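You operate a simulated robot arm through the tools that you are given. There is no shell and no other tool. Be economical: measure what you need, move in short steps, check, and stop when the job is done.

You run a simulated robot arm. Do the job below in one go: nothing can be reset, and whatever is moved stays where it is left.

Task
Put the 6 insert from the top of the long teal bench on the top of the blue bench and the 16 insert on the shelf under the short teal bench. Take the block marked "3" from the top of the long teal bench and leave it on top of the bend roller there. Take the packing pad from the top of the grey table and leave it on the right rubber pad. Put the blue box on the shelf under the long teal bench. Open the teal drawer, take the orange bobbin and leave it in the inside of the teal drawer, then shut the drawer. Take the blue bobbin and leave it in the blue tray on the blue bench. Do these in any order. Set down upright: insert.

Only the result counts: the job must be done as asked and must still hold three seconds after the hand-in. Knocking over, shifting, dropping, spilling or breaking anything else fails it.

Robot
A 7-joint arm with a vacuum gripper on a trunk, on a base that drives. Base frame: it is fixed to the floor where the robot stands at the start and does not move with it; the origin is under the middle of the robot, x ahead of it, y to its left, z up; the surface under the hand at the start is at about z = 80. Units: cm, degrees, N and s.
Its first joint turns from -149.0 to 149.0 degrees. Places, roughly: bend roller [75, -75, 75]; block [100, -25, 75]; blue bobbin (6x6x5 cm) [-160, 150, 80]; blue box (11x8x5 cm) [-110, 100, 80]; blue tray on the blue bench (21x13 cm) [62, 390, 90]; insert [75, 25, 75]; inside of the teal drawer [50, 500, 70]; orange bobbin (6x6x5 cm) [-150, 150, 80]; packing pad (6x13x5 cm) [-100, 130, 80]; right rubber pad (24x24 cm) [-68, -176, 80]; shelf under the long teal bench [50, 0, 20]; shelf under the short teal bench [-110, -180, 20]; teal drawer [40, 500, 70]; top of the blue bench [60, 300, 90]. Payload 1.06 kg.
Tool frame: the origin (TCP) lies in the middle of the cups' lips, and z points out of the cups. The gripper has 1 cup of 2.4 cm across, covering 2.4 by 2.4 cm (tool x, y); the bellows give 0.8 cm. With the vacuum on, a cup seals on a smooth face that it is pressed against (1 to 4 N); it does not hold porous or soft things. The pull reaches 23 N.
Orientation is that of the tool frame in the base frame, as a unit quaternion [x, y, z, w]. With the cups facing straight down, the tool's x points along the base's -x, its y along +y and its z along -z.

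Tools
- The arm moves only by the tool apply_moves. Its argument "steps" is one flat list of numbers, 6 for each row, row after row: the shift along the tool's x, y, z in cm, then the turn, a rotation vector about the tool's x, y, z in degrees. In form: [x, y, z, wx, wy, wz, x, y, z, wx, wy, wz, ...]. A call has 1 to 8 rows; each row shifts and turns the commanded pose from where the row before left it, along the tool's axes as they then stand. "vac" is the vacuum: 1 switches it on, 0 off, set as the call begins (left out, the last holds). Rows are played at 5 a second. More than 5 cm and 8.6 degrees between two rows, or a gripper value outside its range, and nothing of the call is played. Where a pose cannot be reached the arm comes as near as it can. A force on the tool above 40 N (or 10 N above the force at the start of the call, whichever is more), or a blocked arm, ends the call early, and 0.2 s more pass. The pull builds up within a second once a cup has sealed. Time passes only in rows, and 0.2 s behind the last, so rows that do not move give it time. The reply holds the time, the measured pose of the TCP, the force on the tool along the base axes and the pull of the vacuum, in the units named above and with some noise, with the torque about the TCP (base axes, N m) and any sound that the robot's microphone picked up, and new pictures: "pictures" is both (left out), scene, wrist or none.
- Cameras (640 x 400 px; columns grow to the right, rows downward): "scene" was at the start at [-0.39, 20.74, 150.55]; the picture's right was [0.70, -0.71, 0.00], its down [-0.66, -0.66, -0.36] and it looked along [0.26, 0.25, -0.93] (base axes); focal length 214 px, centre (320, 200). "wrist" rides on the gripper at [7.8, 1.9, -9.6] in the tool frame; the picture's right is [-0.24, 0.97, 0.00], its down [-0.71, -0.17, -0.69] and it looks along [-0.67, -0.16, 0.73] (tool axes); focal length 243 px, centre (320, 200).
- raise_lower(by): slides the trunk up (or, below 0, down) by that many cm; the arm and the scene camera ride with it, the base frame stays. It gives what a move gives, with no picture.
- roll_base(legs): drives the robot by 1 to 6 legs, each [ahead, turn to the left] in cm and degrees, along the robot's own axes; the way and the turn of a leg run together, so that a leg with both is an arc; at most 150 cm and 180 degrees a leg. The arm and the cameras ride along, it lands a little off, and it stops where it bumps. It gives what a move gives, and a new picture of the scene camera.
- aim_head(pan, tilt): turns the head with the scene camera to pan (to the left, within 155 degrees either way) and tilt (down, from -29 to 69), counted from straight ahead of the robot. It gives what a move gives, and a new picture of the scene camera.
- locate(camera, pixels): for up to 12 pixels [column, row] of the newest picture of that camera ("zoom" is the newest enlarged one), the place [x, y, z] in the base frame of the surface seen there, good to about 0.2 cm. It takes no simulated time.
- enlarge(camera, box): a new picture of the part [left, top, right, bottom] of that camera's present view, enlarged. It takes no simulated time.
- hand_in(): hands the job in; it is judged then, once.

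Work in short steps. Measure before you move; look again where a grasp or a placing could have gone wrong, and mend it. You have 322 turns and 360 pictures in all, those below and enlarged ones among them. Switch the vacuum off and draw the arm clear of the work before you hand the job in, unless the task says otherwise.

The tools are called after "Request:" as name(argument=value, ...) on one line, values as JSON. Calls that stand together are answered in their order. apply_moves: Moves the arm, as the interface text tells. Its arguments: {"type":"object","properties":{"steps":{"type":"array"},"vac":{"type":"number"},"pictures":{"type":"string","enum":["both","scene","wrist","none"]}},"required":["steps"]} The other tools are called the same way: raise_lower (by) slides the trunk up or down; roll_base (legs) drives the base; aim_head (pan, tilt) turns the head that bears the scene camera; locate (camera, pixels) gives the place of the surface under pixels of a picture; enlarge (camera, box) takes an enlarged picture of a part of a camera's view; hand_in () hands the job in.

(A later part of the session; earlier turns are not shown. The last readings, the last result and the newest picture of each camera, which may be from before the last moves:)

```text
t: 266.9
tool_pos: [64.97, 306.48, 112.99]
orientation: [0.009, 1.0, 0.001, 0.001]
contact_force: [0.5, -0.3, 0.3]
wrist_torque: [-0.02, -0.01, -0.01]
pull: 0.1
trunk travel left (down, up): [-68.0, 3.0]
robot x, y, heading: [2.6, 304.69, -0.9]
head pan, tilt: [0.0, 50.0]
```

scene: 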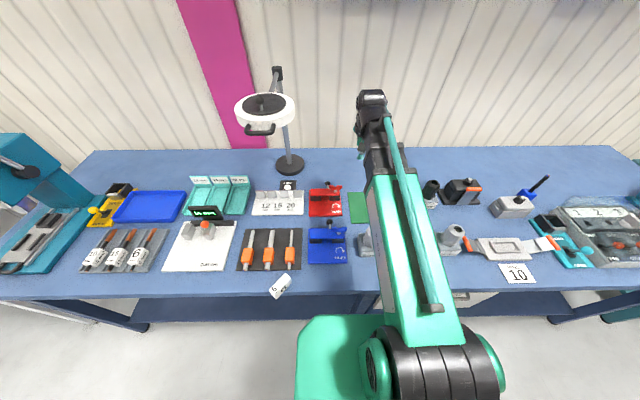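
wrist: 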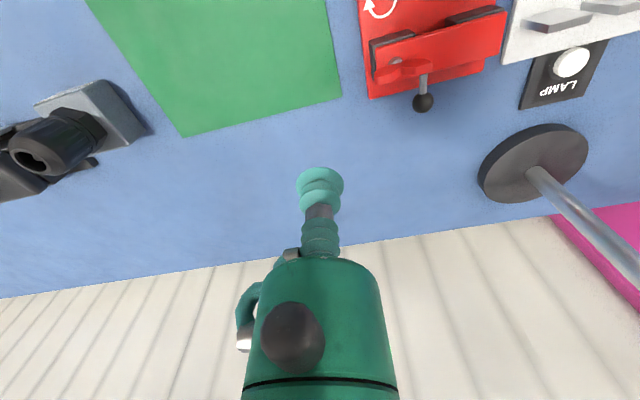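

Dropped again — now it lies on the blue bench's front edge at pixel (281,285). I look closely.

Request:
enlarge(camera="scene", box=[250, 255, 320, 305])

Request:
locate(camera="zoom", pixels=[[250, 180], [330, 160], [200, 260], [300, 280], [180, 360], [290, 220], [370, 200], [400, 320]])

```text
8.00 times, centred on (285, 280) of scene
```

zoom: 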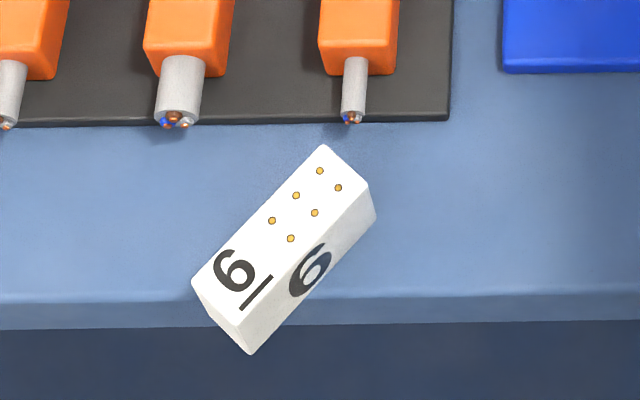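

```text
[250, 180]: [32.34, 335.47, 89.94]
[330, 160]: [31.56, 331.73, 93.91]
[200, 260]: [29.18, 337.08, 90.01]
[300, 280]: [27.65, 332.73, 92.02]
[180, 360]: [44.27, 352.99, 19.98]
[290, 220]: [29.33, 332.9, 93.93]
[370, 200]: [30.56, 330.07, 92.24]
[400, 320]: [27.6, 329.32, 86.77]
```

It stands upright but overhangs the edge. I back off 28 cm to regrip it and move it to the back strip with only straight driving.

Request:
roll_base(legs=[[-28, 0]])

Request:
apply_moves(steps=[2, 4.5, 0, 0, 0, 0, 2, 4.5, 0, 0, 0, 0, 2, 4.5, 0, 0, 0, 0, 2, 4.5, 0, 0, 0, 0, 2, 4.5, 0, 0, 0, 0, 2, 3.5, 2, 0, 0, 0], pictures="wrist")

```text
t: 268.9
tool_pos: [37.23, 307.32, 113.21]
orientation: [0.004, 1.0, 0.001, 0.001]
contact_force: [-0.7, 0.6, -0.2]
wrist_torque: [0.01, 0.0, 0.02]
pull: 0.0
trunk travel left (down, up): [-68.0, 3.0]
robot x, y, heading: [-25.42, 305.16, -0.3]
head pan, tilt: [0.0, 50.0]
```

scene: 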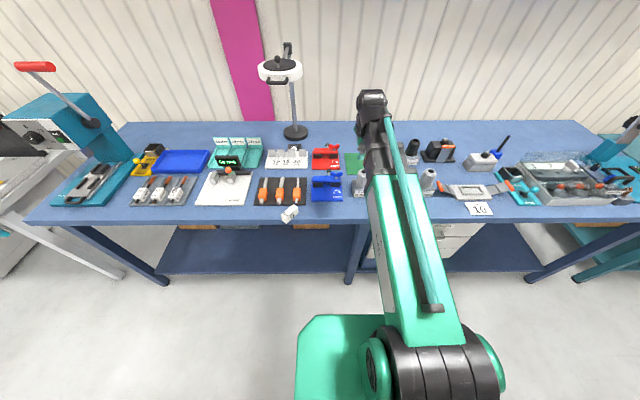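

```text
t: 270.3
tool_pos: [25.33, 333.43, 111.27]
orientation: [0.005, 1.0, -0.001, 0.0]
contact_force: [0.3, 0.3, -0.4]
wrist_torque: [-0.04, 0.0, -0.01]
pull: 0.1
trunk travel left (down, up): [-68.0, 3.0]
robot x, y, heading: [-25.32, 305.07, -0.5]
head pan, tilt: [0.0, 50.0]
```

wrist: 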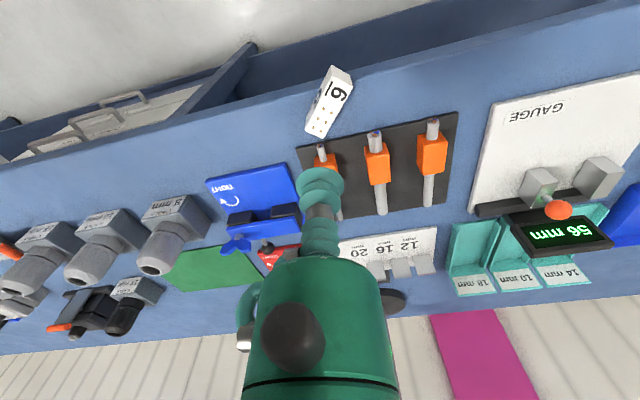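

Request:
enlarge(camera="wrist", box=[290, 55, 370, 145])

```text
4.44 times, centred on (330, 100) of wrist
```

zoom: 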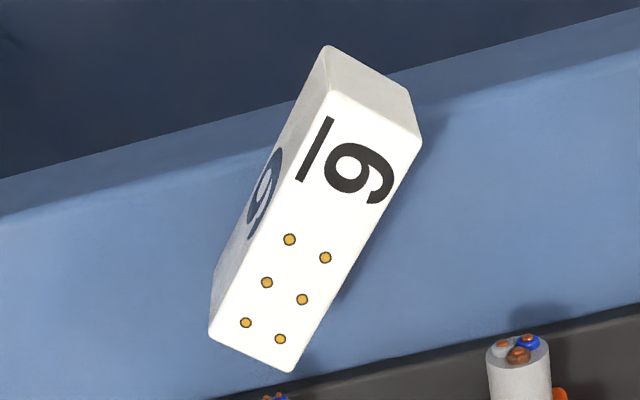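

Request:
locate(camera="zoom", pixels=[[328, 92], [418, 138], [292, 368], [213, 330], [312, 230], [270, 330], [340, 170]])

```text
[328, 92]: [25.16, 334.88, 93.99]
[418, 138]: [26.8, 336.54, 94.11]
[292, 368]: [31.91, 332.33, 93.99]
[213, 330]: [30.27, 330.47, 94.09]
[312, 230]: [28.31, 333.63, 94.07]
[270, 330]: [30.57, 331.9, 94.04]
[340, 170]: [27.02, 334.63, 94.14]
```

Centre (28.53,333.55,94.05). I grip there.

Request:
apply_moves(steps=[-3.2, 0.1, 3, 0, 0, 0, 0, 0, 4.5, 0, 0, 0, 0, 0, 4.5, 0, 0, 0, 0, 0, 3.7, 0, 0, 0], vac=1, pictures="wrist")

```text
t: 271.3
tool_pos: [28.92, 333.77, 95.4]
orientation: [0.004, 1.0, 0.002, 0.0]
contact_force: [-0.6, -0.5, -0.2]
wrist_torque: [0.01, -0.03, 0.01]
pull: 0.0
trunk travel left (down, up): [-68.0, 3.0]
robot x, y, heading: [-25.17, 305.11, -0.5]
head pan, tilt: [0.0, 50.0]
```

wrist: 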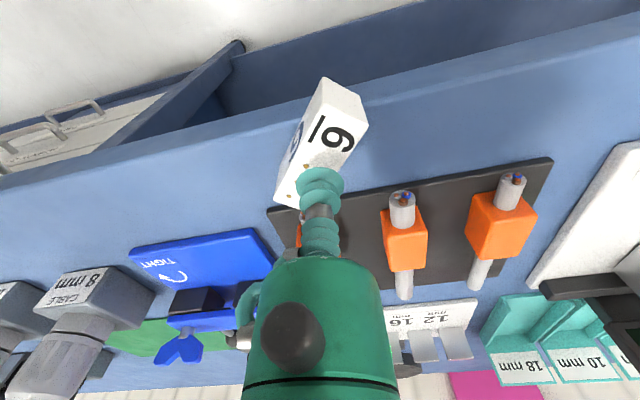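

Request:
apply_moves(steps=[0.35, -0.2, 0.6, 0, 0, 0, 0, 0, 0.4, 0, 0, 0, 0, 0, 0.2, 0, 0, 0, 0, 0, 0.1, 0, 0, 0, 0, 0, 0, 0, 0, 0, 0, 0, 0, 0, 0, 0], pictures="wrist")

```text
t: 272.7
tool_pos: [28.33, 333.43, 94.13]
orientation: [0.005, 1.0, 0.001, 0.0]
contact_force: [-0.5, -1.3, -1.0]
wrist_torque: [0.01, 0.0, -0.01]
pull: 0.1
trunk travel left (down, up): [-68.0, 3.0]
robot x, y, heading: [-25.6, 305.39, -0.7]
head pan, tilt: [0.0, 50.0]
```

wrist: 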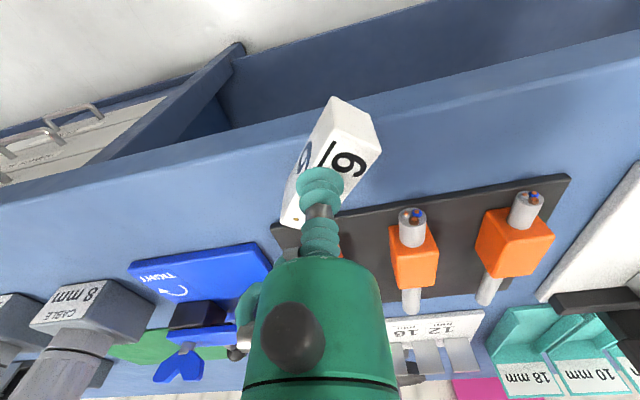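

Request:
apply_moves(steps=[0, 0.05, 0.15, 0, 0, 0, 0, 0, 0, 0, 0, 0, 0, 0, 0, 0, 0, 0], pictures="none")

```text
t: 273.5
tool_pos: [28.38, 333.58, 94.01]
orientation: [0.004, 1.0, 0.001, 0.0]
contact_force: [0.5, -0.3, 0.2]
wrist_torque: [-0.02, 0.0, -0.02]
pull: 0.0
trunk travel left (down, up): [-68.0, 3.0]
robot x, y, heading: [-25.1, 305.09, -0.6]
head pan, tilt: [0.0, 50.0]
```

Request:
apply_moves(steps=[-0.05, 0, 0.15, 0, 0, 0, 0, 0, 0, 0, 0, 0, 0, 0, 0, 0, 0, 0, 0, 0, 0, 0, 0, 0], pictures="none")

```text
t: 274.5
tool_pos: [28.34, 333.37, 93.79]
orientation: [0.004, 1.0, 0.001, 0.0]
contact_force: [-1.4, 0.7, 1.3]
wrist_torque: [0.02, 0.01, 0.0]
pull: 0.1
trunk travel left (down, up): [-68.0, 3.0]
robot x, y, heading: [-24.86, 304.84, -0.4]
head pan, tilt: [0.0, 50.0]
```

Contact but no seal: the cup is ~0.25 cm off across the narrow width. I shift and press again.

Request:
apply_moves(steps=[0, 0, -0.4, 0, 0, 0, -0.2, 0.2, 0, 0, 0, 0, 0, 0, 0.3, 0, 0, 0, 0, 0, 0.15, 0, 0, 0, 0, 0, 0, 0, 0, 0, 0, 0, 0, 0, 0, 0], pictures="wrist")

```text
t: 275.9
tool_pos: [28.53, 333.67, 93.87]
orientation: [0.004, 1.0, 0.0, 0.0]
contact_force: [2.6, 0.7, 12.7]
wrist_torque: [0.03, -0.05, -0.02]
pull: 22.7
trunk travel left (down, up): [-68.0, 3.0]
robot x, y, heading: [-25.19, 304.97, -0.4]
head pan, tilt: [0.0, 50.0]
```

wrist: 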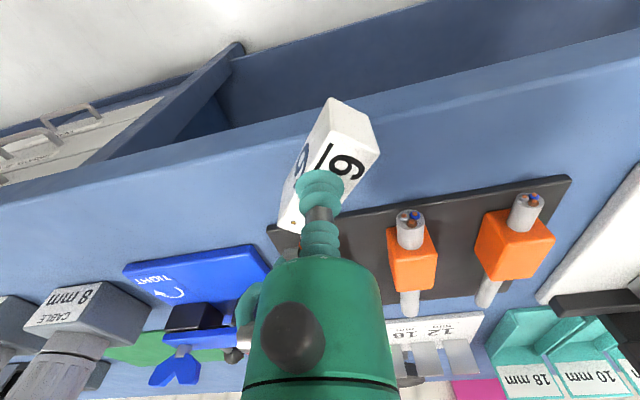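

Sealed. I lift 4 cm and turn it 50° so its long side runs parallel to the edge; the strip between the edge (27.6) and the plate (34.5) suffices for it.

Request:
apply_moves(steps=[0, 0, -1, 0, 0, 0, 0, 0, -3, 0, 0, 0, 0, 0, 0, 0, 0, 8.3, 0, 0, 0, 0, 0, 8.3, 0, 0, 0, 0, 0, 8.3, 0, 0, 0, 0, 0, 8.3, 0, 0, 0, 0, 0, 8.3, 0, 0, 0, 0, 0, 8.3], pictures="both")

```text
t: 277.7
tool_pos: [28.62, 333.5, 97.78]
orientation: [0.426, 0.905, 0.001, 0.001]
contact_force: [0.0, 0.1, -0.9]
wrist_torque: [0.03, 0.01, 0.0]
pull: 22.5
trunk travel left (down, up): [-68.0, 3.0]
robot x, y, heading: [-25.06, 304.4, -0.7]
head pan, tilt: [0.0, 50.0]
```

scene: 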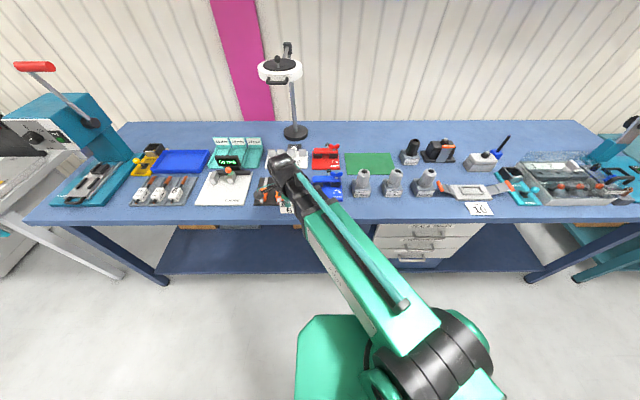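
wrist: 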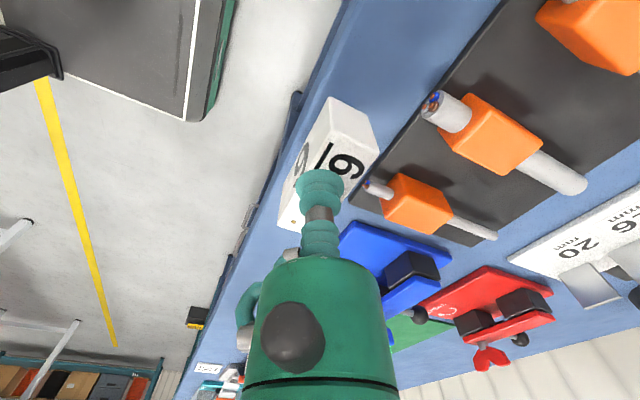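

Now I shift 2.4 cm inboard (x≈31) and lower.

Request:
apply_moves(steps=[-1.53, 1.85, 0, 0, 0, 0, 0, 0, 2.5, 0, 0, 0, 0, 0, 0.7, 0, 0, 0], pictures="wrist")

Request:
enlarge(camera="wrist", box=[240, 70, 420, 250])

```text
t: 278.5
tool_pos: [31.15, 333.55, 94.47]
orientation: [0.425, 0.905, 0.001, 0.001]
contact_force: [-0.6, -0.1, 0.0]
wrist_torque: [0.0, 0.01, 0.02]
pull: 23.2
trunk travel left (down, up): [-68.0, 3.0]
robot x, y, heading: [-24.82, 304.8, -0.5]
head pan, tilt: [0.0, 50.0]
```

wrist: 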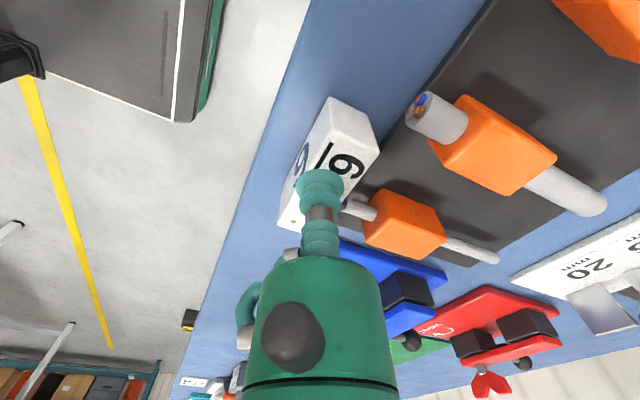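

```text
2.22 times, centred on (330, 160) of wrist
```

zoom: 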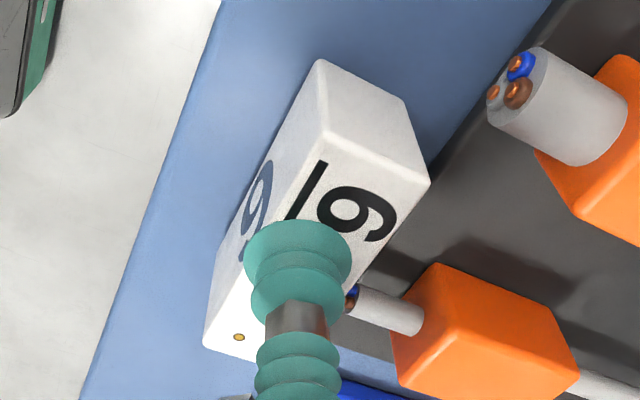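

Request:
locate(camera="zoom", pixels=[[480, 120], [445, 160], [350, 300], [205, 60], [130, 270], [425, 185], [325, 130], [210, 340]])

```text
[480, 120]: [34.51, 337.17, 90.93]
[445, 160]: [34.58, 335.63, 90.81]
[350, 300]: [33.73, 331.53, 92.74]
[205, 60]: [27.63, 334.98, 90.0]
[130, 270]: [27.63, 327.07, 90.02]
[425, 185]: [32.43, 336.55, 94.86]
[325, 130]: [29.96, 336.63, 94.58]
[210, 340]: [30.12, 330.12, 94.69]
```

Insert spans x 30.0–32.5 between the edge 27.6 and the cable end 33.7. I shift out 0.4 and lower.

Request:
apply_moves(steps=[0.26, -0.31, 0, 0, 0, 0, 0, 0, 0.25, 0, 0, 0, 0, 0, 0, 0, 0, 0], pictures="none")

Request:
apply_moves(steps=[0, 0, 0.15, 0, 0, 0, 0, 0, 0, 0, 0, 0], pictures="none")

```text
t: 279.3
tool_pos: [30.58, 333.68, 94.32]
orientation: [0.425, 0.905, 0.001, 0.0]
contact_force: [0.2, 0.0, -1.4]
wrist_torque: [-0.01, 0.0, 0.03]
pull: 23.4
trunk travel left (down, up): [-68.0, 3.0]
robot x, y, heading: [-25.07, 304.72, -0.3]
head pan, tilt: [0.0, 50.0]
```

```text
t: 279.9
tool_pos: [30.67, 333.53, 94.12]
orientation: [0.425, 0.905, 0.001, 0.0]
contact_force: [0.4, -0.2, -1.4]
wrist_torque: [0.0, 0.03, -0.02]
pull: 23.5
trunk travel left (down, up): [-68.0, 3.0]
robot x, y, heading: [-25.01, 304.9, -0.5]
head pan, tilt: [0.0, 50.0]
```

Request:
apply_moves(steps=[0, 0, 0.15, 0, 0, 0, 0, 0, 0, 0, 0, 0], pictures="none")

```text
t: 280.5
tool_pos: [30.61, 333.56, 93.89]
orientation: [0.425, 0.905, 0.001, 0.0]
contact_force: [-0.3, -0.9, -0.9]
wrist_torque: [-0.03, 0.02, -0.01]
pull: 22.6
trunk travel left (down, up): [-68.0, 3.0]
robot x, y, heading: [-24.89, 304.87, -0.3]
head pan, tilt: [0.0, 50.0]
```

Request:
apply_moves(steps=[0, 0, 0.12, 0, 0, 0, 0, 0, 0, 0, 0, 0], pictures="none")

```text
t: 281.1
tool_pos: [30.37, 333.54, 93.84]
orientation: [0.425, 0.905, 0.0, 0.0]
contact_force: [-0.4, 0.4, 2.1]
wrist_torque: [0.01, -0.01, -0.03]
pull: 22.9
trunk travel left (down, up): [-68.0, 3.0]
robot x, y, heading: [-25.28, 305.25, -0.4]
head pan, tilt: [0.0, 50.0]
```

Contact. I release and rise.

Request:
apply_moves(steps=[0, 0, 0, 0, 0, 0, 0, 0, 0, 0, 0, 0, 0, 0, 0, 0, 0, 0, 0, 0, 0, 0, 0, 0, 0, 0, -0.5, 0, 0, 0, 0, 0, -3, 0, 0, 0, 0, 0, -5, 0, 0, 0, 0, 0, -5, 0, 0, 0], vac=0, pictures="wrist")

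Request:
enlarge(camera="wrist", box=[230, 20, 430, 170])

```text
t: 282.9
tool_pos: [30.58, 333.75, 107.48]
orientation: [0.424, 0.905, 0.0, 0.0]
contact_force: [-0.2, 0.4, 0.6]
wrist_torque: [0.02, -0.02, 0.0]
pull: 0.0
trunk travel left (down, up): [-68.0, 3.0]
robot x, y, heading: [-25.11, 305.37, -0.6]
head pan, tilt: [0.0, 50.0]
```

wrist: 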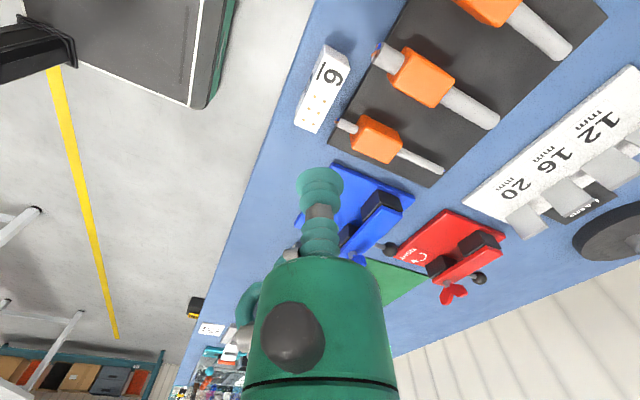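

```text
2.67 times, centred on (330, 95) of wrist
```

zoom: 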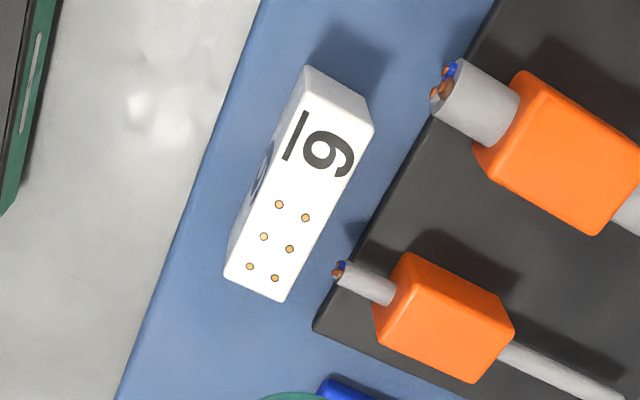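

Upright and fully on the bench. I turn the wrist back, raise, and look toward the tray and drawer.

Request:
apply_moves(steps=[0, 0, -4, 0, 0, -8.3, 0, 0, -3, 0, 0, -8.3, 0, 0, 0, 0, 0, -8.3, 0, 0, 0, 0, 0, -8.3, 0, 0, 0, 0, 0, -8.3, 0, 0, 0, 0, 0, -8.3, 0, -4, 0, 0, 0, 0], pictures="none")

Request:
aim_head(pan=50, tilt=35)

Request:
enlarge(camera="scene", box=[120, 60, 440, 300])

```text
t: 284.5
tool_pos: [30.64, 329.7, 114.52]
orientation: [0.003, 1.0, 0.001, 0.0]
contact_force: [-0.9, 0.2, -0.1]
wrist_torque: [0.02, -0.04, 0.0]
pull: 0.1
trunk travel left (down, up): [-68.0, 3.0]
robot x, y, heading: [-24.9, 305.25, -0.6]
head pan, tilt: [0.0, 50.0]
```

```text
t: 285.7
tool_pos: [30.66, 329.62, 114.54]
orientation: [0.005, 1.0, 0.001, 0.0]
contact_force: [0.2, 0.3, -0.3]
wrist_torque: [-0.01, -0.01, -0.04]
pull: 0.0
trunk travel left (down, up): [-68.0, 3.0]
robot x, y, heading: [-24.84, 304.51, -0.6]
head pan, tilt: [50.0, 35.0]
```

scene: 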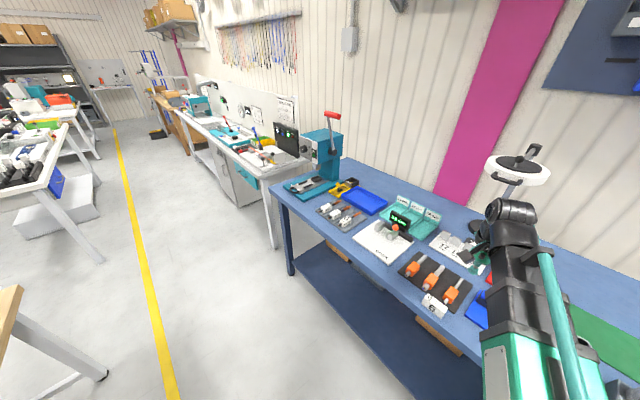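

```text
1.67 times, centred on (280, 180) of scene
```

zoom: 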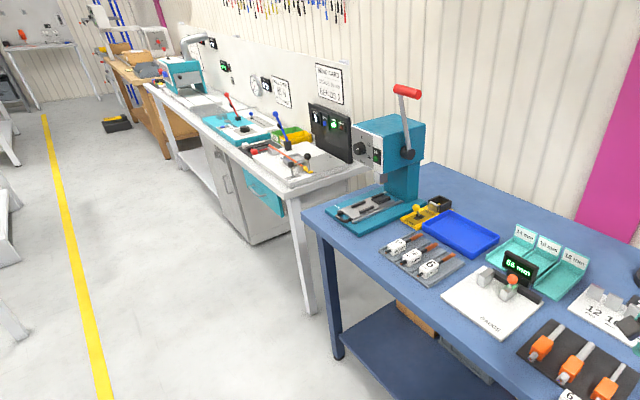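

The teal drawer front seems at zoom (262,195) under the white bench. I locate it and the tray.

Request:
locate(camera="zoom", pixels=[[262, 195], [245, 180], [280, 208], [460, 235], [425, 220], [495, 240], [465, 252], [440, 210], [290, 185], [300, 200], [240, 200]])

Request:
enlarge(camera="scene", box=[220, 110, 320, 230])

```text
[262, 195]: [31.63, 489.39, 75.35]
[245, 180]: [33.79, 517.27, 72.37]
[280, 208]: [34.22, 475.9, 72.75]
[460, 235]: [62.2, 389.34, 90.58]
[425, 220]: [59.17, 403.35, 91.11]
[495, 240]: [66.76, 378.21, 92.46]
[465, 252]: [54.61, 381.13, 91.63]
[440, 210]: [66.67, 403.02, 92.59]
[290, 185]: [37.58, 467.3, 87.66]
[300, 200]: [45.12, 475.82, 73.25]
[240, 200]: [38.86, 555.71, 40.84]
```

```text
3.33 times, centred on (270, 170) of scene
```

zoom: 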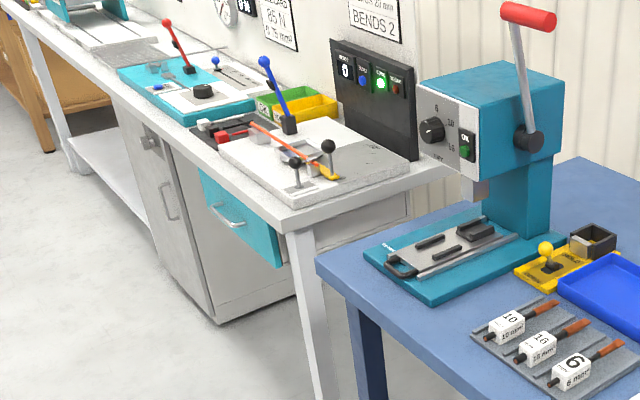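

I turn to face along the aisle and check clearance.

Request:
roll_base(legs=[[0, 91]])

Request:
aim_head(pan=15, tilt=35)

```text
t: 289.9
tool_pos: [-50.29, 360.62, 114.5]
orientation: [-0.707, 0.708, 0.001, -0.001]
contact_force: [0.3, 0.1, -0.1]
wrist_torque: [-0.03, -0.04, -0.02]
pull: 0.1
trunk travel left (down, up): [-68.0, 3.0]
robot x, y, heading: [-25.08, 304.9, 90.2]
head pan, tilt: [50.0, 35.0]
```

scene: 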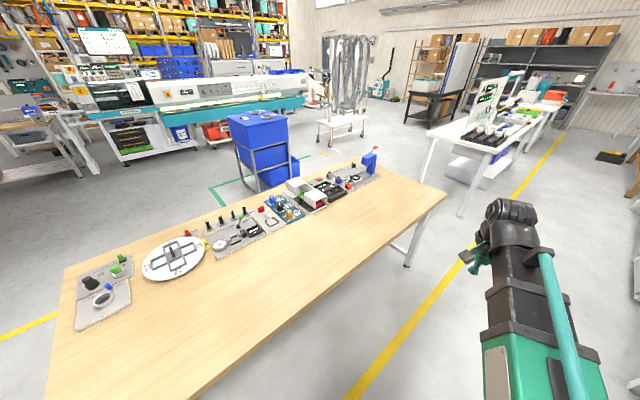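

```text
t: 290.9
tool_pos: [-50.13, 360.66, 114.41]
orientation: [0.708, -0.707, -0.001, 0.001]
contact_force: [0.1, 0.1, 0.4]
wrist_torque: [0.01, 0.02, -0.02]
pull: 0.0
trunk travel left (down, up): [-68.0, 3.0]
robot x, y, heading: [-25.31, 304.92, 89.8]
head pan, tilt: [15.0, 35.0]
```

scene: 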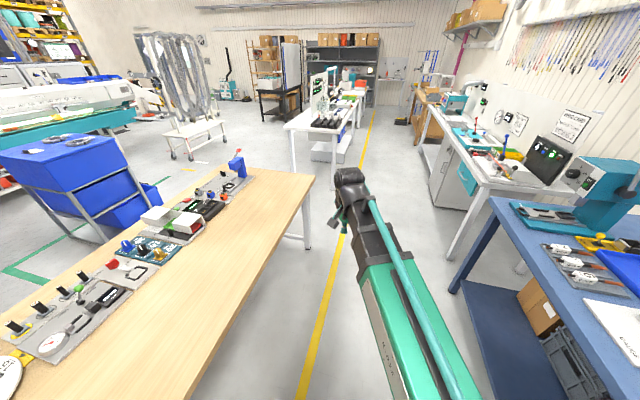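

Request:
locate(camera="scene", pixels=[[312, 178], [180, 398], [307, 245], [445, 255], [290, 128], [340, 165], [470, 195], [474, 180]])

Request:
enlarge(camera="scene", box=[400, 110, 540, 270])

```text
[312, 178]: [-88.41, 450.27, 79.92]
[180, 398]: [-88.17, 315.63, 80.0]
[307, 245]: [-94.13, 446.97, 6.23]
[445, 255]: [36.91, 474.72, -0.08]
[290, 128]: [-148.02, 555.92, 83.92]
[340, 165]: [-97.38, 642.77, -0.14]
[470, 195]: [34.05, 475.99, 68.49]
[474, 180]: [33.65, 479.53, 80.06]
```

```text
2.50 times, centred on (470, 190) of scene
```

zoom: 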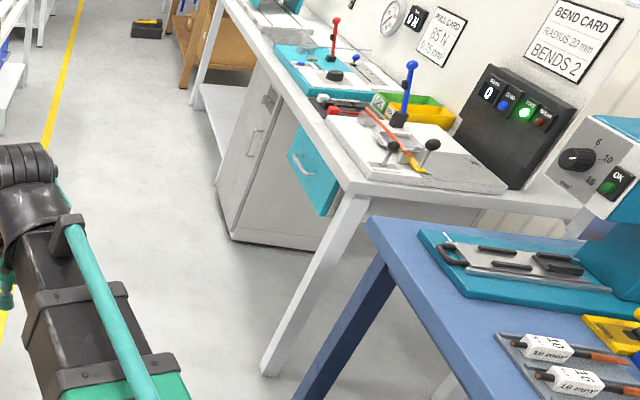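

I drive up to (-40,497) and turn to face the drawer.

Request:
apply_moves(steps=[0, -5, 0, 0, 0, 0, 0, -5, 0, 0, 0, 0, 0, -5, 0, 0, 0, 0, 0, -5, 0, 0, 0, 0, 0, -4, 0, 0, 0, 0], pictures="none")

Request:
roll_base(legs=[[0, 4.5], [97, 0], [97, 0], [0, -94.5]])

Request:
aim_head(pan=0, tilt=45)

```text
t: 292.1
tool_pos: [-26.09, 360.63, 114.43]
orientation: [0.707, -0.707, 0.0, 0.0]
contact_force: [0.2, -1.5, 0.4]
wrist_torque: [-0.01, 0.0, -0.05]
pull: 0.1
trunk travel left (down, up): [-68.0, 3.0]
robot x, y, heading: [-25.54, 305.05, 89.8]
head pan, tilt: [15.0, 35.0]
```

```text
t: 306.3
tool_pos: [14.9, 500.53, 114.36]
orientation: [-0.013, 1.0, 0.001, 0.0]
contact_force: [0.0, 0.0, 0.9]
wrist_torque: [-0.02, -0.02, 0.01]
pull: 0.1
trunk travel left (down, up): [-68.0, 3.0]
robot x, y, heading: [-40.91, 498.14, 1.8]
head pan, tilt: [15.0, 35.0]
```

scene: 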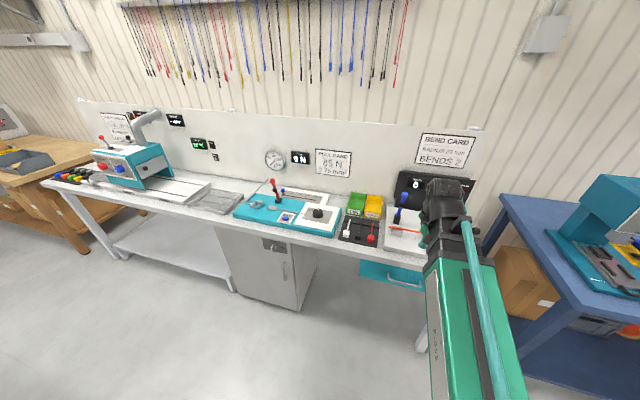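

```text
t: 307.0
tool_pos: [14.84, 500.58, 114.31]
orientation: [-0.012, 1.0, 0.001, 0.001]
contact_force: [-0.9, -0.7, -0.2]
wrist_torque: [0.01, 0.02, 0.02]
pull: 0.2
trunk travel left (down, up): [-68.0, 3.0]
robot x, y, heading: [-40.93, 498.21, 1.3]
head pan, tilt: [0.0, 45.0]
```

scene: 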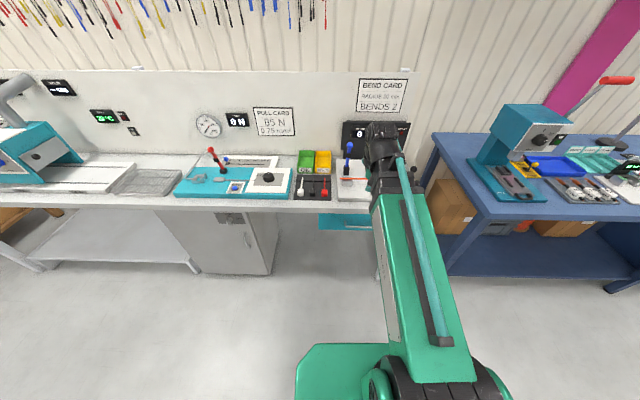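

I lower the trunk by 35 to see the drawer front.

Request:
raise_lower(by=-35)

Request:
aim_head(pan=5, tilt=35)

Request:
apply_moves(steps=[0, 0, 0, 0, 0, 0], pictures="wrist")

```text
t: 310.4
tool_pos: [14.96, 500.61, 79.38]
orientation: [-0.012, 1.0, 0.0, 0.0]
contact_force: [0.1, -0.3, 0.9]
wrist_torque: [-0.03, -0.01, -0.02]
pull: 0.0
trunk travel left (down, up): [-33.0, 38.0]
robot x, y, heading: [-40.55, 497.97, 1.2]
head pan, tilt: [0.0, 45.0]
```

```text
t: 311.2
tool_pos: [14.97, 500.67, 79.3]
orientation: [-0.012, 1.0, 0.001, -0.001]
contact_force: [0.4, -0.1, 0.2]
wrist_torque: [-0.01, 0.05, 0.01]
pull: 0.1
trunk travel left (down, up): [-33.0, 38.0]
robot x, y, heading: [-40.48, 498.31, 1.4]
head pan, tilt: [5.0, 35.0]
```

scene: 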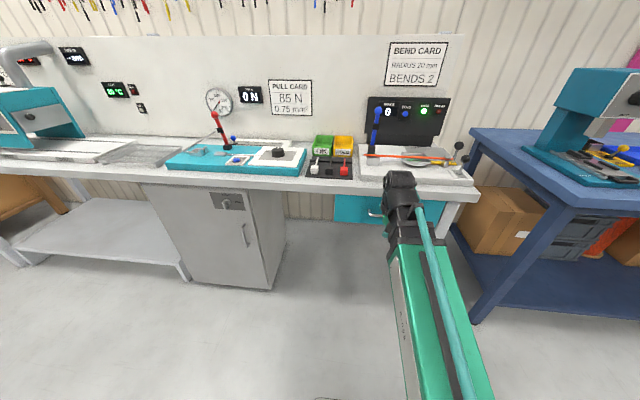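

```text
t: 311.6
tool_pos: [14.95, 500.62, 79.34]
orientation: [-0.013, 1.0, 0.001, 0.0]
contact_force: [-1.0, -0.6, -0.3]
wrist_torque: [-0.01, 0.0, -0.01]
pull: 0.1
trunk travel left (down, up): [-33.0, 38.0]
robot x, y, heading: [-40.8, 498.34, 1.4]
head pan, tilt: [5.0, 35.0]
```

wrist: 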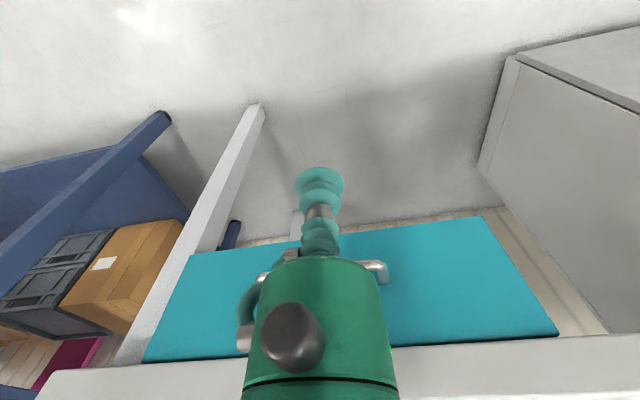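

I measure drawer front corners and handle.

Request:
locate(camera="wrist", pixels=[[195, 260], [477, 222], [550, 330], [150, 355], [375, 268], [450, 260], [450, 300], [230, 270], [440, 240], [300, 365]])

Request:
enlarge(camera="wrist", box=[130, 200, 570, 370])

```text
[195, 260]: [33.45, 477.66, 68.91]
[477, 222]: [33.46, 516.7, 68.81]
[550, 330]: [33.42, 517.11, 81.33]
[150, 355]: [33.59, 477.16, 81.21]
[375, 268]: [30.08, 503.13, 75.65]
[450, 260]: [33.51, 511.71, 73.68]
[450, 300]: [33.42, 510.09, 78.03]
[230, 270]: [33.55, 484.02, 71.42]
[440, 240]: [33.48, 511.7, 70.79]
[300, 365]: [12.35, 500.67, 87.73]
```

```text
1.45 times, centred on (350, 285) of wrist
```

zoom: 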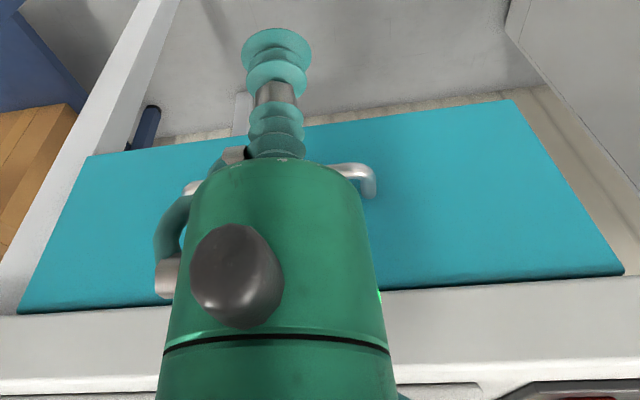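

The front lies at x=33.45, y 477–517, z 68.5–82, with a bar handle at z≈75.6. I'll suck it in the middle below the handle (z≈71.8) with the tool horizontal: lower the trunk, then pitch the tool forward.

Request:
raise_lower(by=-7.5)

Request:
apply_moves(steps=[-1, -0.4, 0, 0, -8.5, 0, -0.989, -0.4, 0.148, 0, -8.5, 0, -0.956, -0.4, 0.292, 0, -8.5, 0, -0.903, -0.4, 0.431, 0, -8.5, 0, -0.829, -0.4, 0.559, 0, -8.5, 0, -0.737, -0.4, 0.676, 0, -8.5, 0, -0.629, -0.4, 0.777, 0, -8.5, 0, -0.508, -0.4, 0.862, 0, -8.5, 0], pictures="both")

```text
t: 312.7
tool_pos: [14.88, 500.58, 71.84]
orientation: [-0.013, 1.0, 0.001, 0.0]
contact_force: [-0.4, 0.4, -0.4]
wrist_torque: [-0.02, 0.01, 0.0]
pull: 0.0
trunk travel left (down, up): [-25.5, 45.5]
robot x, y, heading: [-40.68, 498.1, 1.5]
head pan, tilt: [5.0, 35.0]
```

```text
t: 314.6
tool_pos: [30.0, 497.94, 73.29]
orientation: [-0.01, 0.831, 0.008, 0.555]
contact_force: [-8.7, 0.6, -4.7]
wrist_torque: [0.01, -0.12, 0.0]
pull: 0.0
out of reach, approached as far as the arm can: row 3, 4, 5, 6, 7, 8
trunk travel left (down, up): [-25.5, 45.5]
robot x, y, heading: [-40.76, 497.98, 1.2]
head pan, tilt: [5.0, 35.0]
stopped in row 8: the force on the tool passed its limit at 42 N (the readings are from after the stop); the commanded pose is now the measured one
```

scene: 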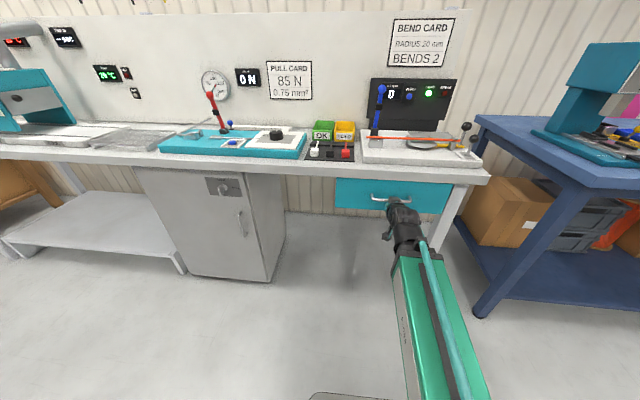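
wrist: 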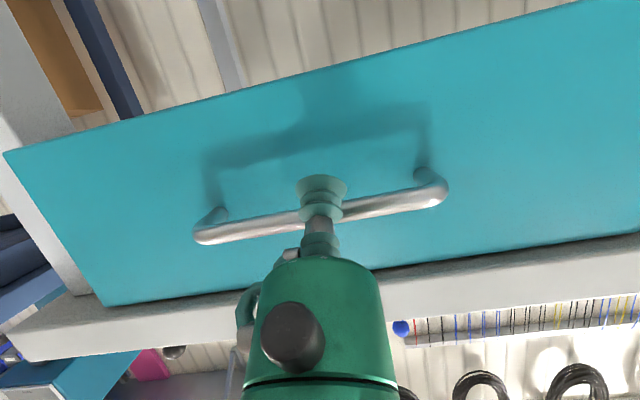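

The arm hit its minimum reach and touched the handle. I back the base 10 cm, then finish the pitch.

Request:
roll_base(legs=[[-10, 0]])

Request:
apply_moves(steps=[0, 0, 0, 0, -8, 0, 0, 0, 0, 0, -8, 0, 0, 0, 0, 0, -6.6, 0], pictures="both")

```text
t: 315.8
tool_pos: [20.09, 497.48, 73.3]
orientation: [-0.01, 0.831, 0.007, 0.556]
contact_force: [-0.2, 0.5, 0.3]
wrist_torque: [0.04, -0.01, -0.02]
pull: 0.0
trunk travel left (down, up): [-25.5, 45.5]
robot x, y, heading: [-50.96, 498.32, 1.4]
head pan, tilt: [5.0, 35.0]
```

scene: 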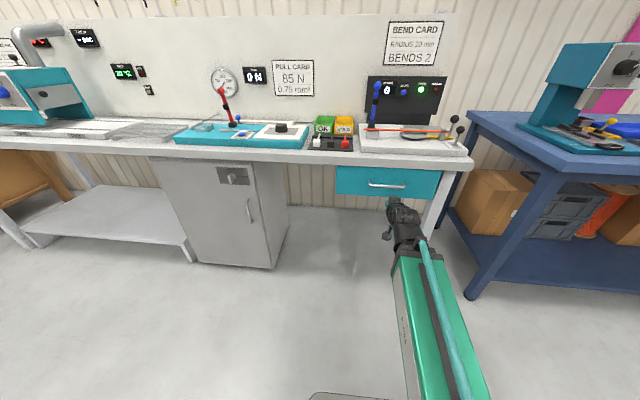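

```text
t: 316.6
tool_pos: [22.12, 497.86, 73.5]
orientation: [-0.017, 0.733, 0.017, 0.68]
contact_force: [0.1, -1.0, -0.2]
wrist_torque: [-0.02, 0.02, -0.03]
pull: 0.1
out of reach, approached as far as the arm can: row 1, 2, 3
trunk travel left (down, up): [-25.5, 45.5]
robot x, y, heading: [-50.74, 497.78, 1.7]
head pan, tilt: [5.0, 35.0]
```

scene: 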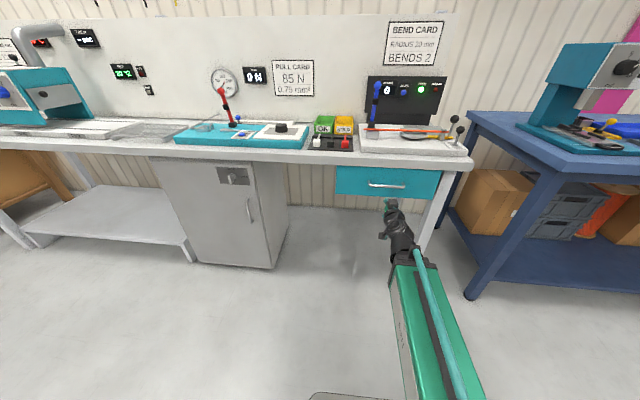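
wrist: 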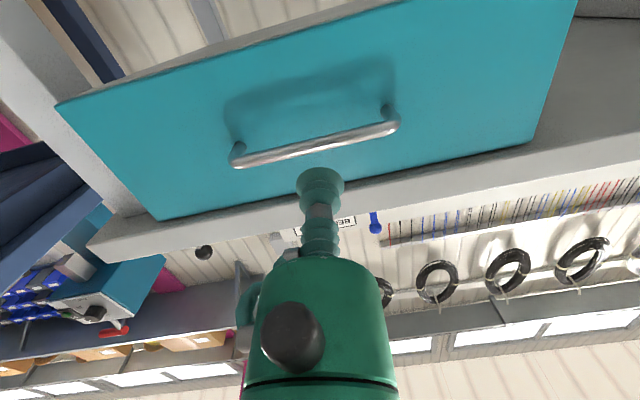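

Nearly horizontal. I advance 3 cm, lower 1.7 cm and complete the last 4°.

Request:
apply_moves(steps=[0, 0, 3, 0, -2, 0, 1.7, 0, 0.5, 0, -2.3, 0], pictures="wrist")

```text
t: 317.2
tool_pos: [25.34, 498.27, 72.24]
orientation: [-0.024, 0.716, 0.017, 0.698]
contact_force: [-0.8, -0.2, -0.1]
wrist_torque: [-0.02, 0.01, -0.01]
pull: 0.0
out of reach, approached as far as the arm can: row 2
trunk travel left (down, up): [-25.5, 45.5]
robot x, y, heading: [-50.64, 498.04, 1.4]
head pan, tilt: [5.0, 35.0]
```

wrist: 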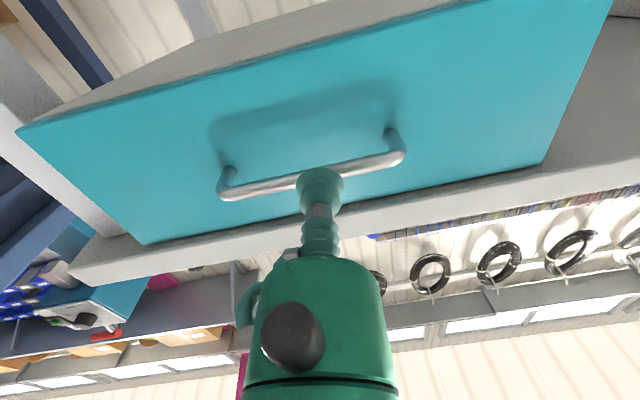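

Orientation is good. I lower 0.5 and advance to near the front with vacuum on.

Request:
apply_moves(steps=[0.5, -0.3, 2, 0, 0, 0, 0, -0.1, 3, 0, 0, 0, 0, 0, 1.5, 0, 0, 0], vac=1, pictures="wrist")

```text
t: 318.0
tool_pos: [31.84, 498.04, 71.81]
orientation: [-0.016, 0.707, 0.019, 0.707]
contact_force: [1.0, -0.3, 0.0]
wrist_torque: [-0.02, -0.01, 0.01]
pull: 0.0
trunk travel left (down, up): [-25.5, 45.5]
robot x, y, heading: [-50.45, 497.86, 1.1]
head pan, tilt: [5.0, 35.0]
```

wrist: 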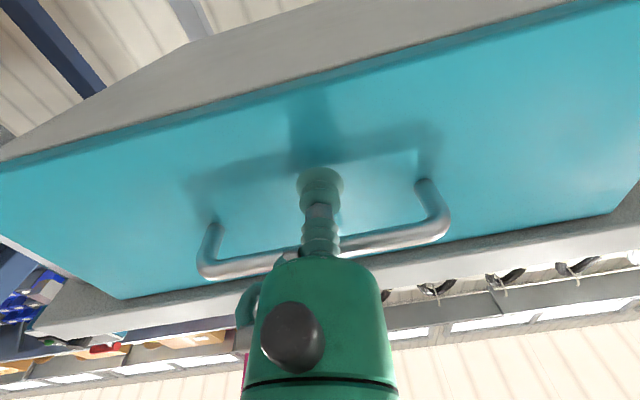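

Clear of the handle. I press on gently.

Request:
apply_moves(steps=[0, 0, 0.8, 0, 0, 0, 0, 0, 0.5, 0, 0, 0, 0, 0, 0.3, 0, 0, 0, 0, 0, 0, 0, 0, 0, 0, 0, 0, 0, 0, 0], pictures="none")

```text
t: 319.2
tool_pos: [33.34, 498.3, 71.83]
orientation: [-0.016, 0.707, 0.017, 0.707]
contact_force: [2.3, 3.1, -1.1]
wrist_torque: [0.0, -0.03, -0.13]
pull: 23.5
trunk travel left (down, up): [-25.5, 45.5]
robot x, y, heading: [-50.21, 497.84, 1.2]
head pan, tilt: [5.0, 35.0]
```

Sealed. I pull by driving back 12 cm.

Request:
roll_base(legs=[[-12, 0]])

```text
t: 320.4
tool_pos: [21.25, 497.89, 71.88]
orientation: [-0.017, 0.707, 0.018, 0.707]
contact_force: [1.2, 8.4, 1.6]
wrist_torque: [-0.05, 0.01, -0.17]
pull: 22.7
trunk travel left (down, up): [-25.5, 45.5]
robot x, y, heading: [-63.27, 497.71, 1.4]
head pan, tilt: [5.0, 35.0]
```

scene: 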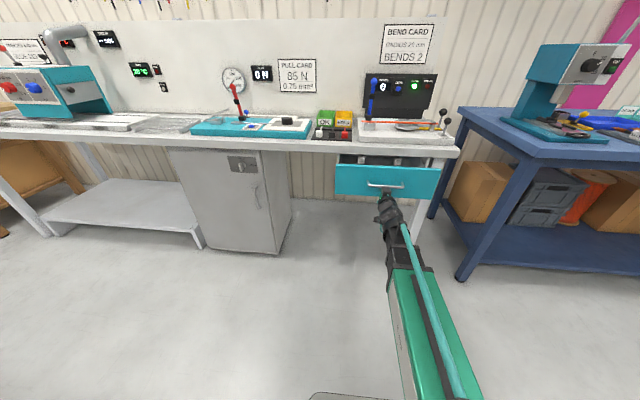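

The drawer follows. I relieve the side force and pull 13 cm more.

Request:
apply_moves(steps=[0, 0.4, 0, 0, 0, 0], pictures="none")

Request:
roll_base(legs=[[-12, 0]])

```text
t: 320.8
tool_pos: [21.23, 498.1, 71.8]
orientation: [-0.015, 0.707, 0.017, 0.707]
contact_force: [-1.3, -10.8, 0.2]
wrist_torque: [0.06, -0.06, 0.11]
pull: 23.4
trunk travel left (down, up): [-25.5, 45.5]
robot x, y, heading: [-63.05, 497.48, 0.9]
head pan, tilt: [5.0, 35.0]
```

```text
t: 322.1
tool_pos: [9.44, 497.99, 72.08]
orientation: [-0.017, 0.706, 0.018, 0.708]
contact_force: [1.1, 9.8, 4.7]
wrist_torque: [-0.03, -0.03, -0.03]
pull: 22.4
trunk travel left (down, up): [-25.5, 45.5]
robot x, y, heading: [-75.44, 497.33, 1.3]
head pan, tilt: [5.0, 35.0]
```

scene: 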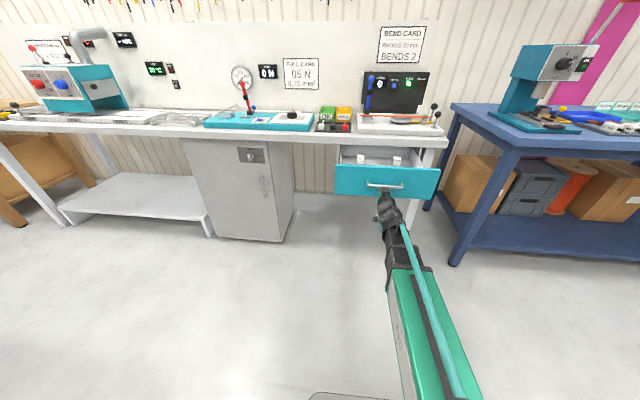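

Opened 24 cm. I release, back the tool off, and look inside.

Request:
apply_moves(steps=[0, 0.2, 0, 0, 0, 0, 0, 0, 0, 0, 0, 0, 0, 0, 0, 0, 0, 0, 0, 0, 0, 0, 0, 0], vac=0, pictures="none")

Request:
roll_base(legs=[[-12, 0]])

Request:
raise_lower(by=36)

Request:
aim_head(pan=0, tilt=40)

Request:
enlarge(camera="scene", box=[300, 120, 500, 270])

```text
t: 323.1
tool_pos: [9.34, 498.09, 72.02]
orientation: [-0.017, 0.706, 0.019, 0.708]
contact_force: [-0.3, 0.4, 0.5]
wrist_torque: [0.01, -0.05, 0.0]
pull: 0.0
trunk travel left (down, up): [-25.5, 45.5]
robot x, y, heading: [-74.69, 497.22, 1.4]
head pan, tilt: [5.0, 35.0]
```

```text
t: 324.3
tool_pos: [-2.63, 497.96, 71.99]
orientation: [-0.017, 0.706, 0.018, 0.707]
contact_force: [0.2, -0.1, 0.3]
wrist_torque: [-0.01, 0.01, 0.02]
pull: 0.1
trunk travel left (down, up): [-25.5, 45.5]
robot x, y, heading: [-86.83, 497.09, 1.4]
head pan, tilt: [5.0, 35.0]
```

scene: 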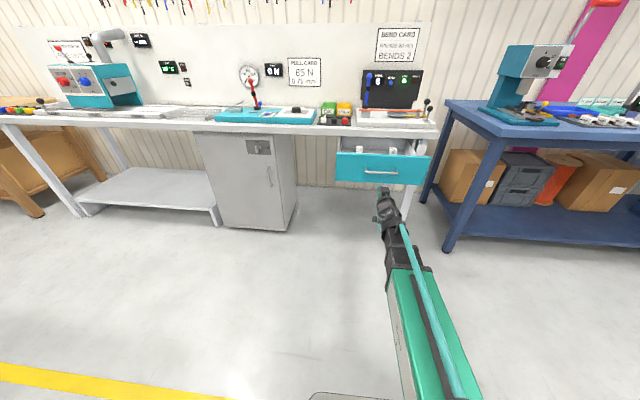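

```text
t: 327.8
tool_pos: [-2.66, 497.91, 107.85]
orientation: [-0.017, 0.706, 0.018, 0.708]
contact_force: [0.3, -0.9, 0.3]
wrist_torque: [0.01, 0.0, -0.03]
pull: 0.1
trunk travel left (down, up): [-61.5, 9.5]
robot x, y, heading: [-86.82, 496.95, 1.4]
head pan, tilt: [5.0, 35.0]
```

```text
t: 328.4
tool_pos: [-2.69, 497.93, 107.94]
orientation: [-0.017, 0.706, 0.019, 0.708]
contact_force: [-0.3, 0.9, 0.4]
wrist_torque: [0.0, 0.0, 0.02]
pull: 0.0
trunk travel left (down, up): [-61.5, 9.5]
robot x, y, heading: [-87.13, 497.15, 1.1]
head pan, tilt: [0.0, 40.0]
```

scene: 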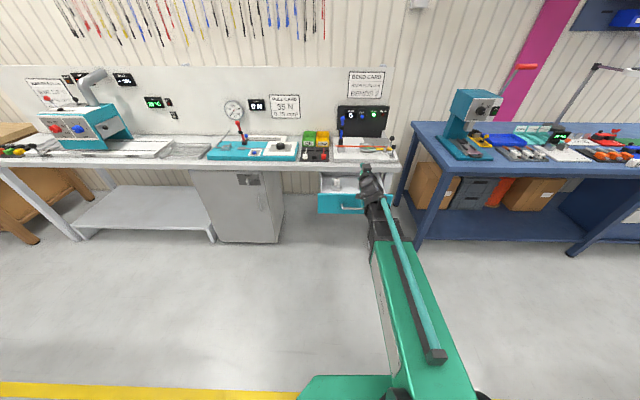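

```text
2.67 times, centred on (400, 195) of scene
```

zoom: 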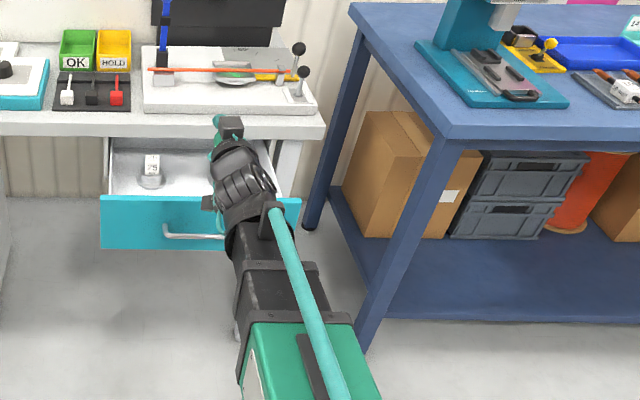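

Two roller-like items sit inside. I pitch the tool back down and look into the drawer with the wrist camera.

Request:
apply_moves(steps=[0, 0, 0, 0, 8.5, 0, 0, 0, 0, 0, 8.5, 0, 0, 0, 0, 0, 8.5, 0, 0, 0, 0, 0, 8.5, 0, 0, 0, 0, 0, 8.5, 0, 0, 0, 0, 0, 8.5, 0, 0, 0, 0, 0, 8.5, 0, 0, 0, 0, 0, 8.5, 0], pictures="none")

Request:
apply_moves(steps=[0, 0, 0, 0, 8.5, 0, 0, 0, 0, 0, 8.5, 0, 0, 0, 0, 0, 5, 0], pictures="both")

```text
t: 330.2
tool_pos: [-2.63, 499.08, 108.39]
orientation: [-0.053, 0.958, 0.018, 0.282]
contact_force: [-0.7, 0.2, 0.1]
wrist_torque: [0.03, 0.01, 0.01]
pull: 0.0
out of reach, approached as far as the arm can: row 1, 2
trunk travel left (down, up): [-61.5, 9.5]
robot x, y, heading: [-86.95, 497.32, 1.4]
head pan, tilt: [0.0, 40.0]
```

```text
t: 331.0
tool_pos: [-2.68, 499.14, 108.41]
orientation: [-0.055, 0.994, 0.009, 0.095]
contact_force: [0.0, -0.2, 0.0]
wrist_torque: [0.01, -0.01, 0.02]
pull: 0.1
trunk travel left (down, up): [-61.5, 9.5]
robot x, y, heading: [-86.58, 497.15, 1.4]
head pan, tilt: [0.0, 40.0]
```

scene: 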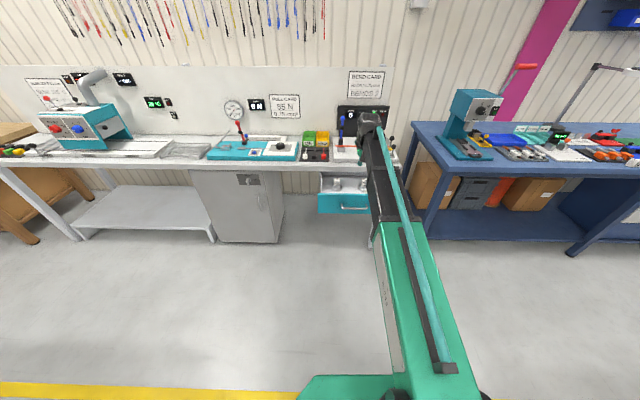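
wrist: 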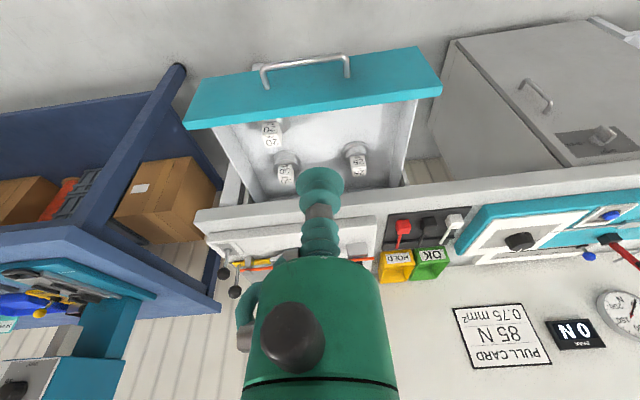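

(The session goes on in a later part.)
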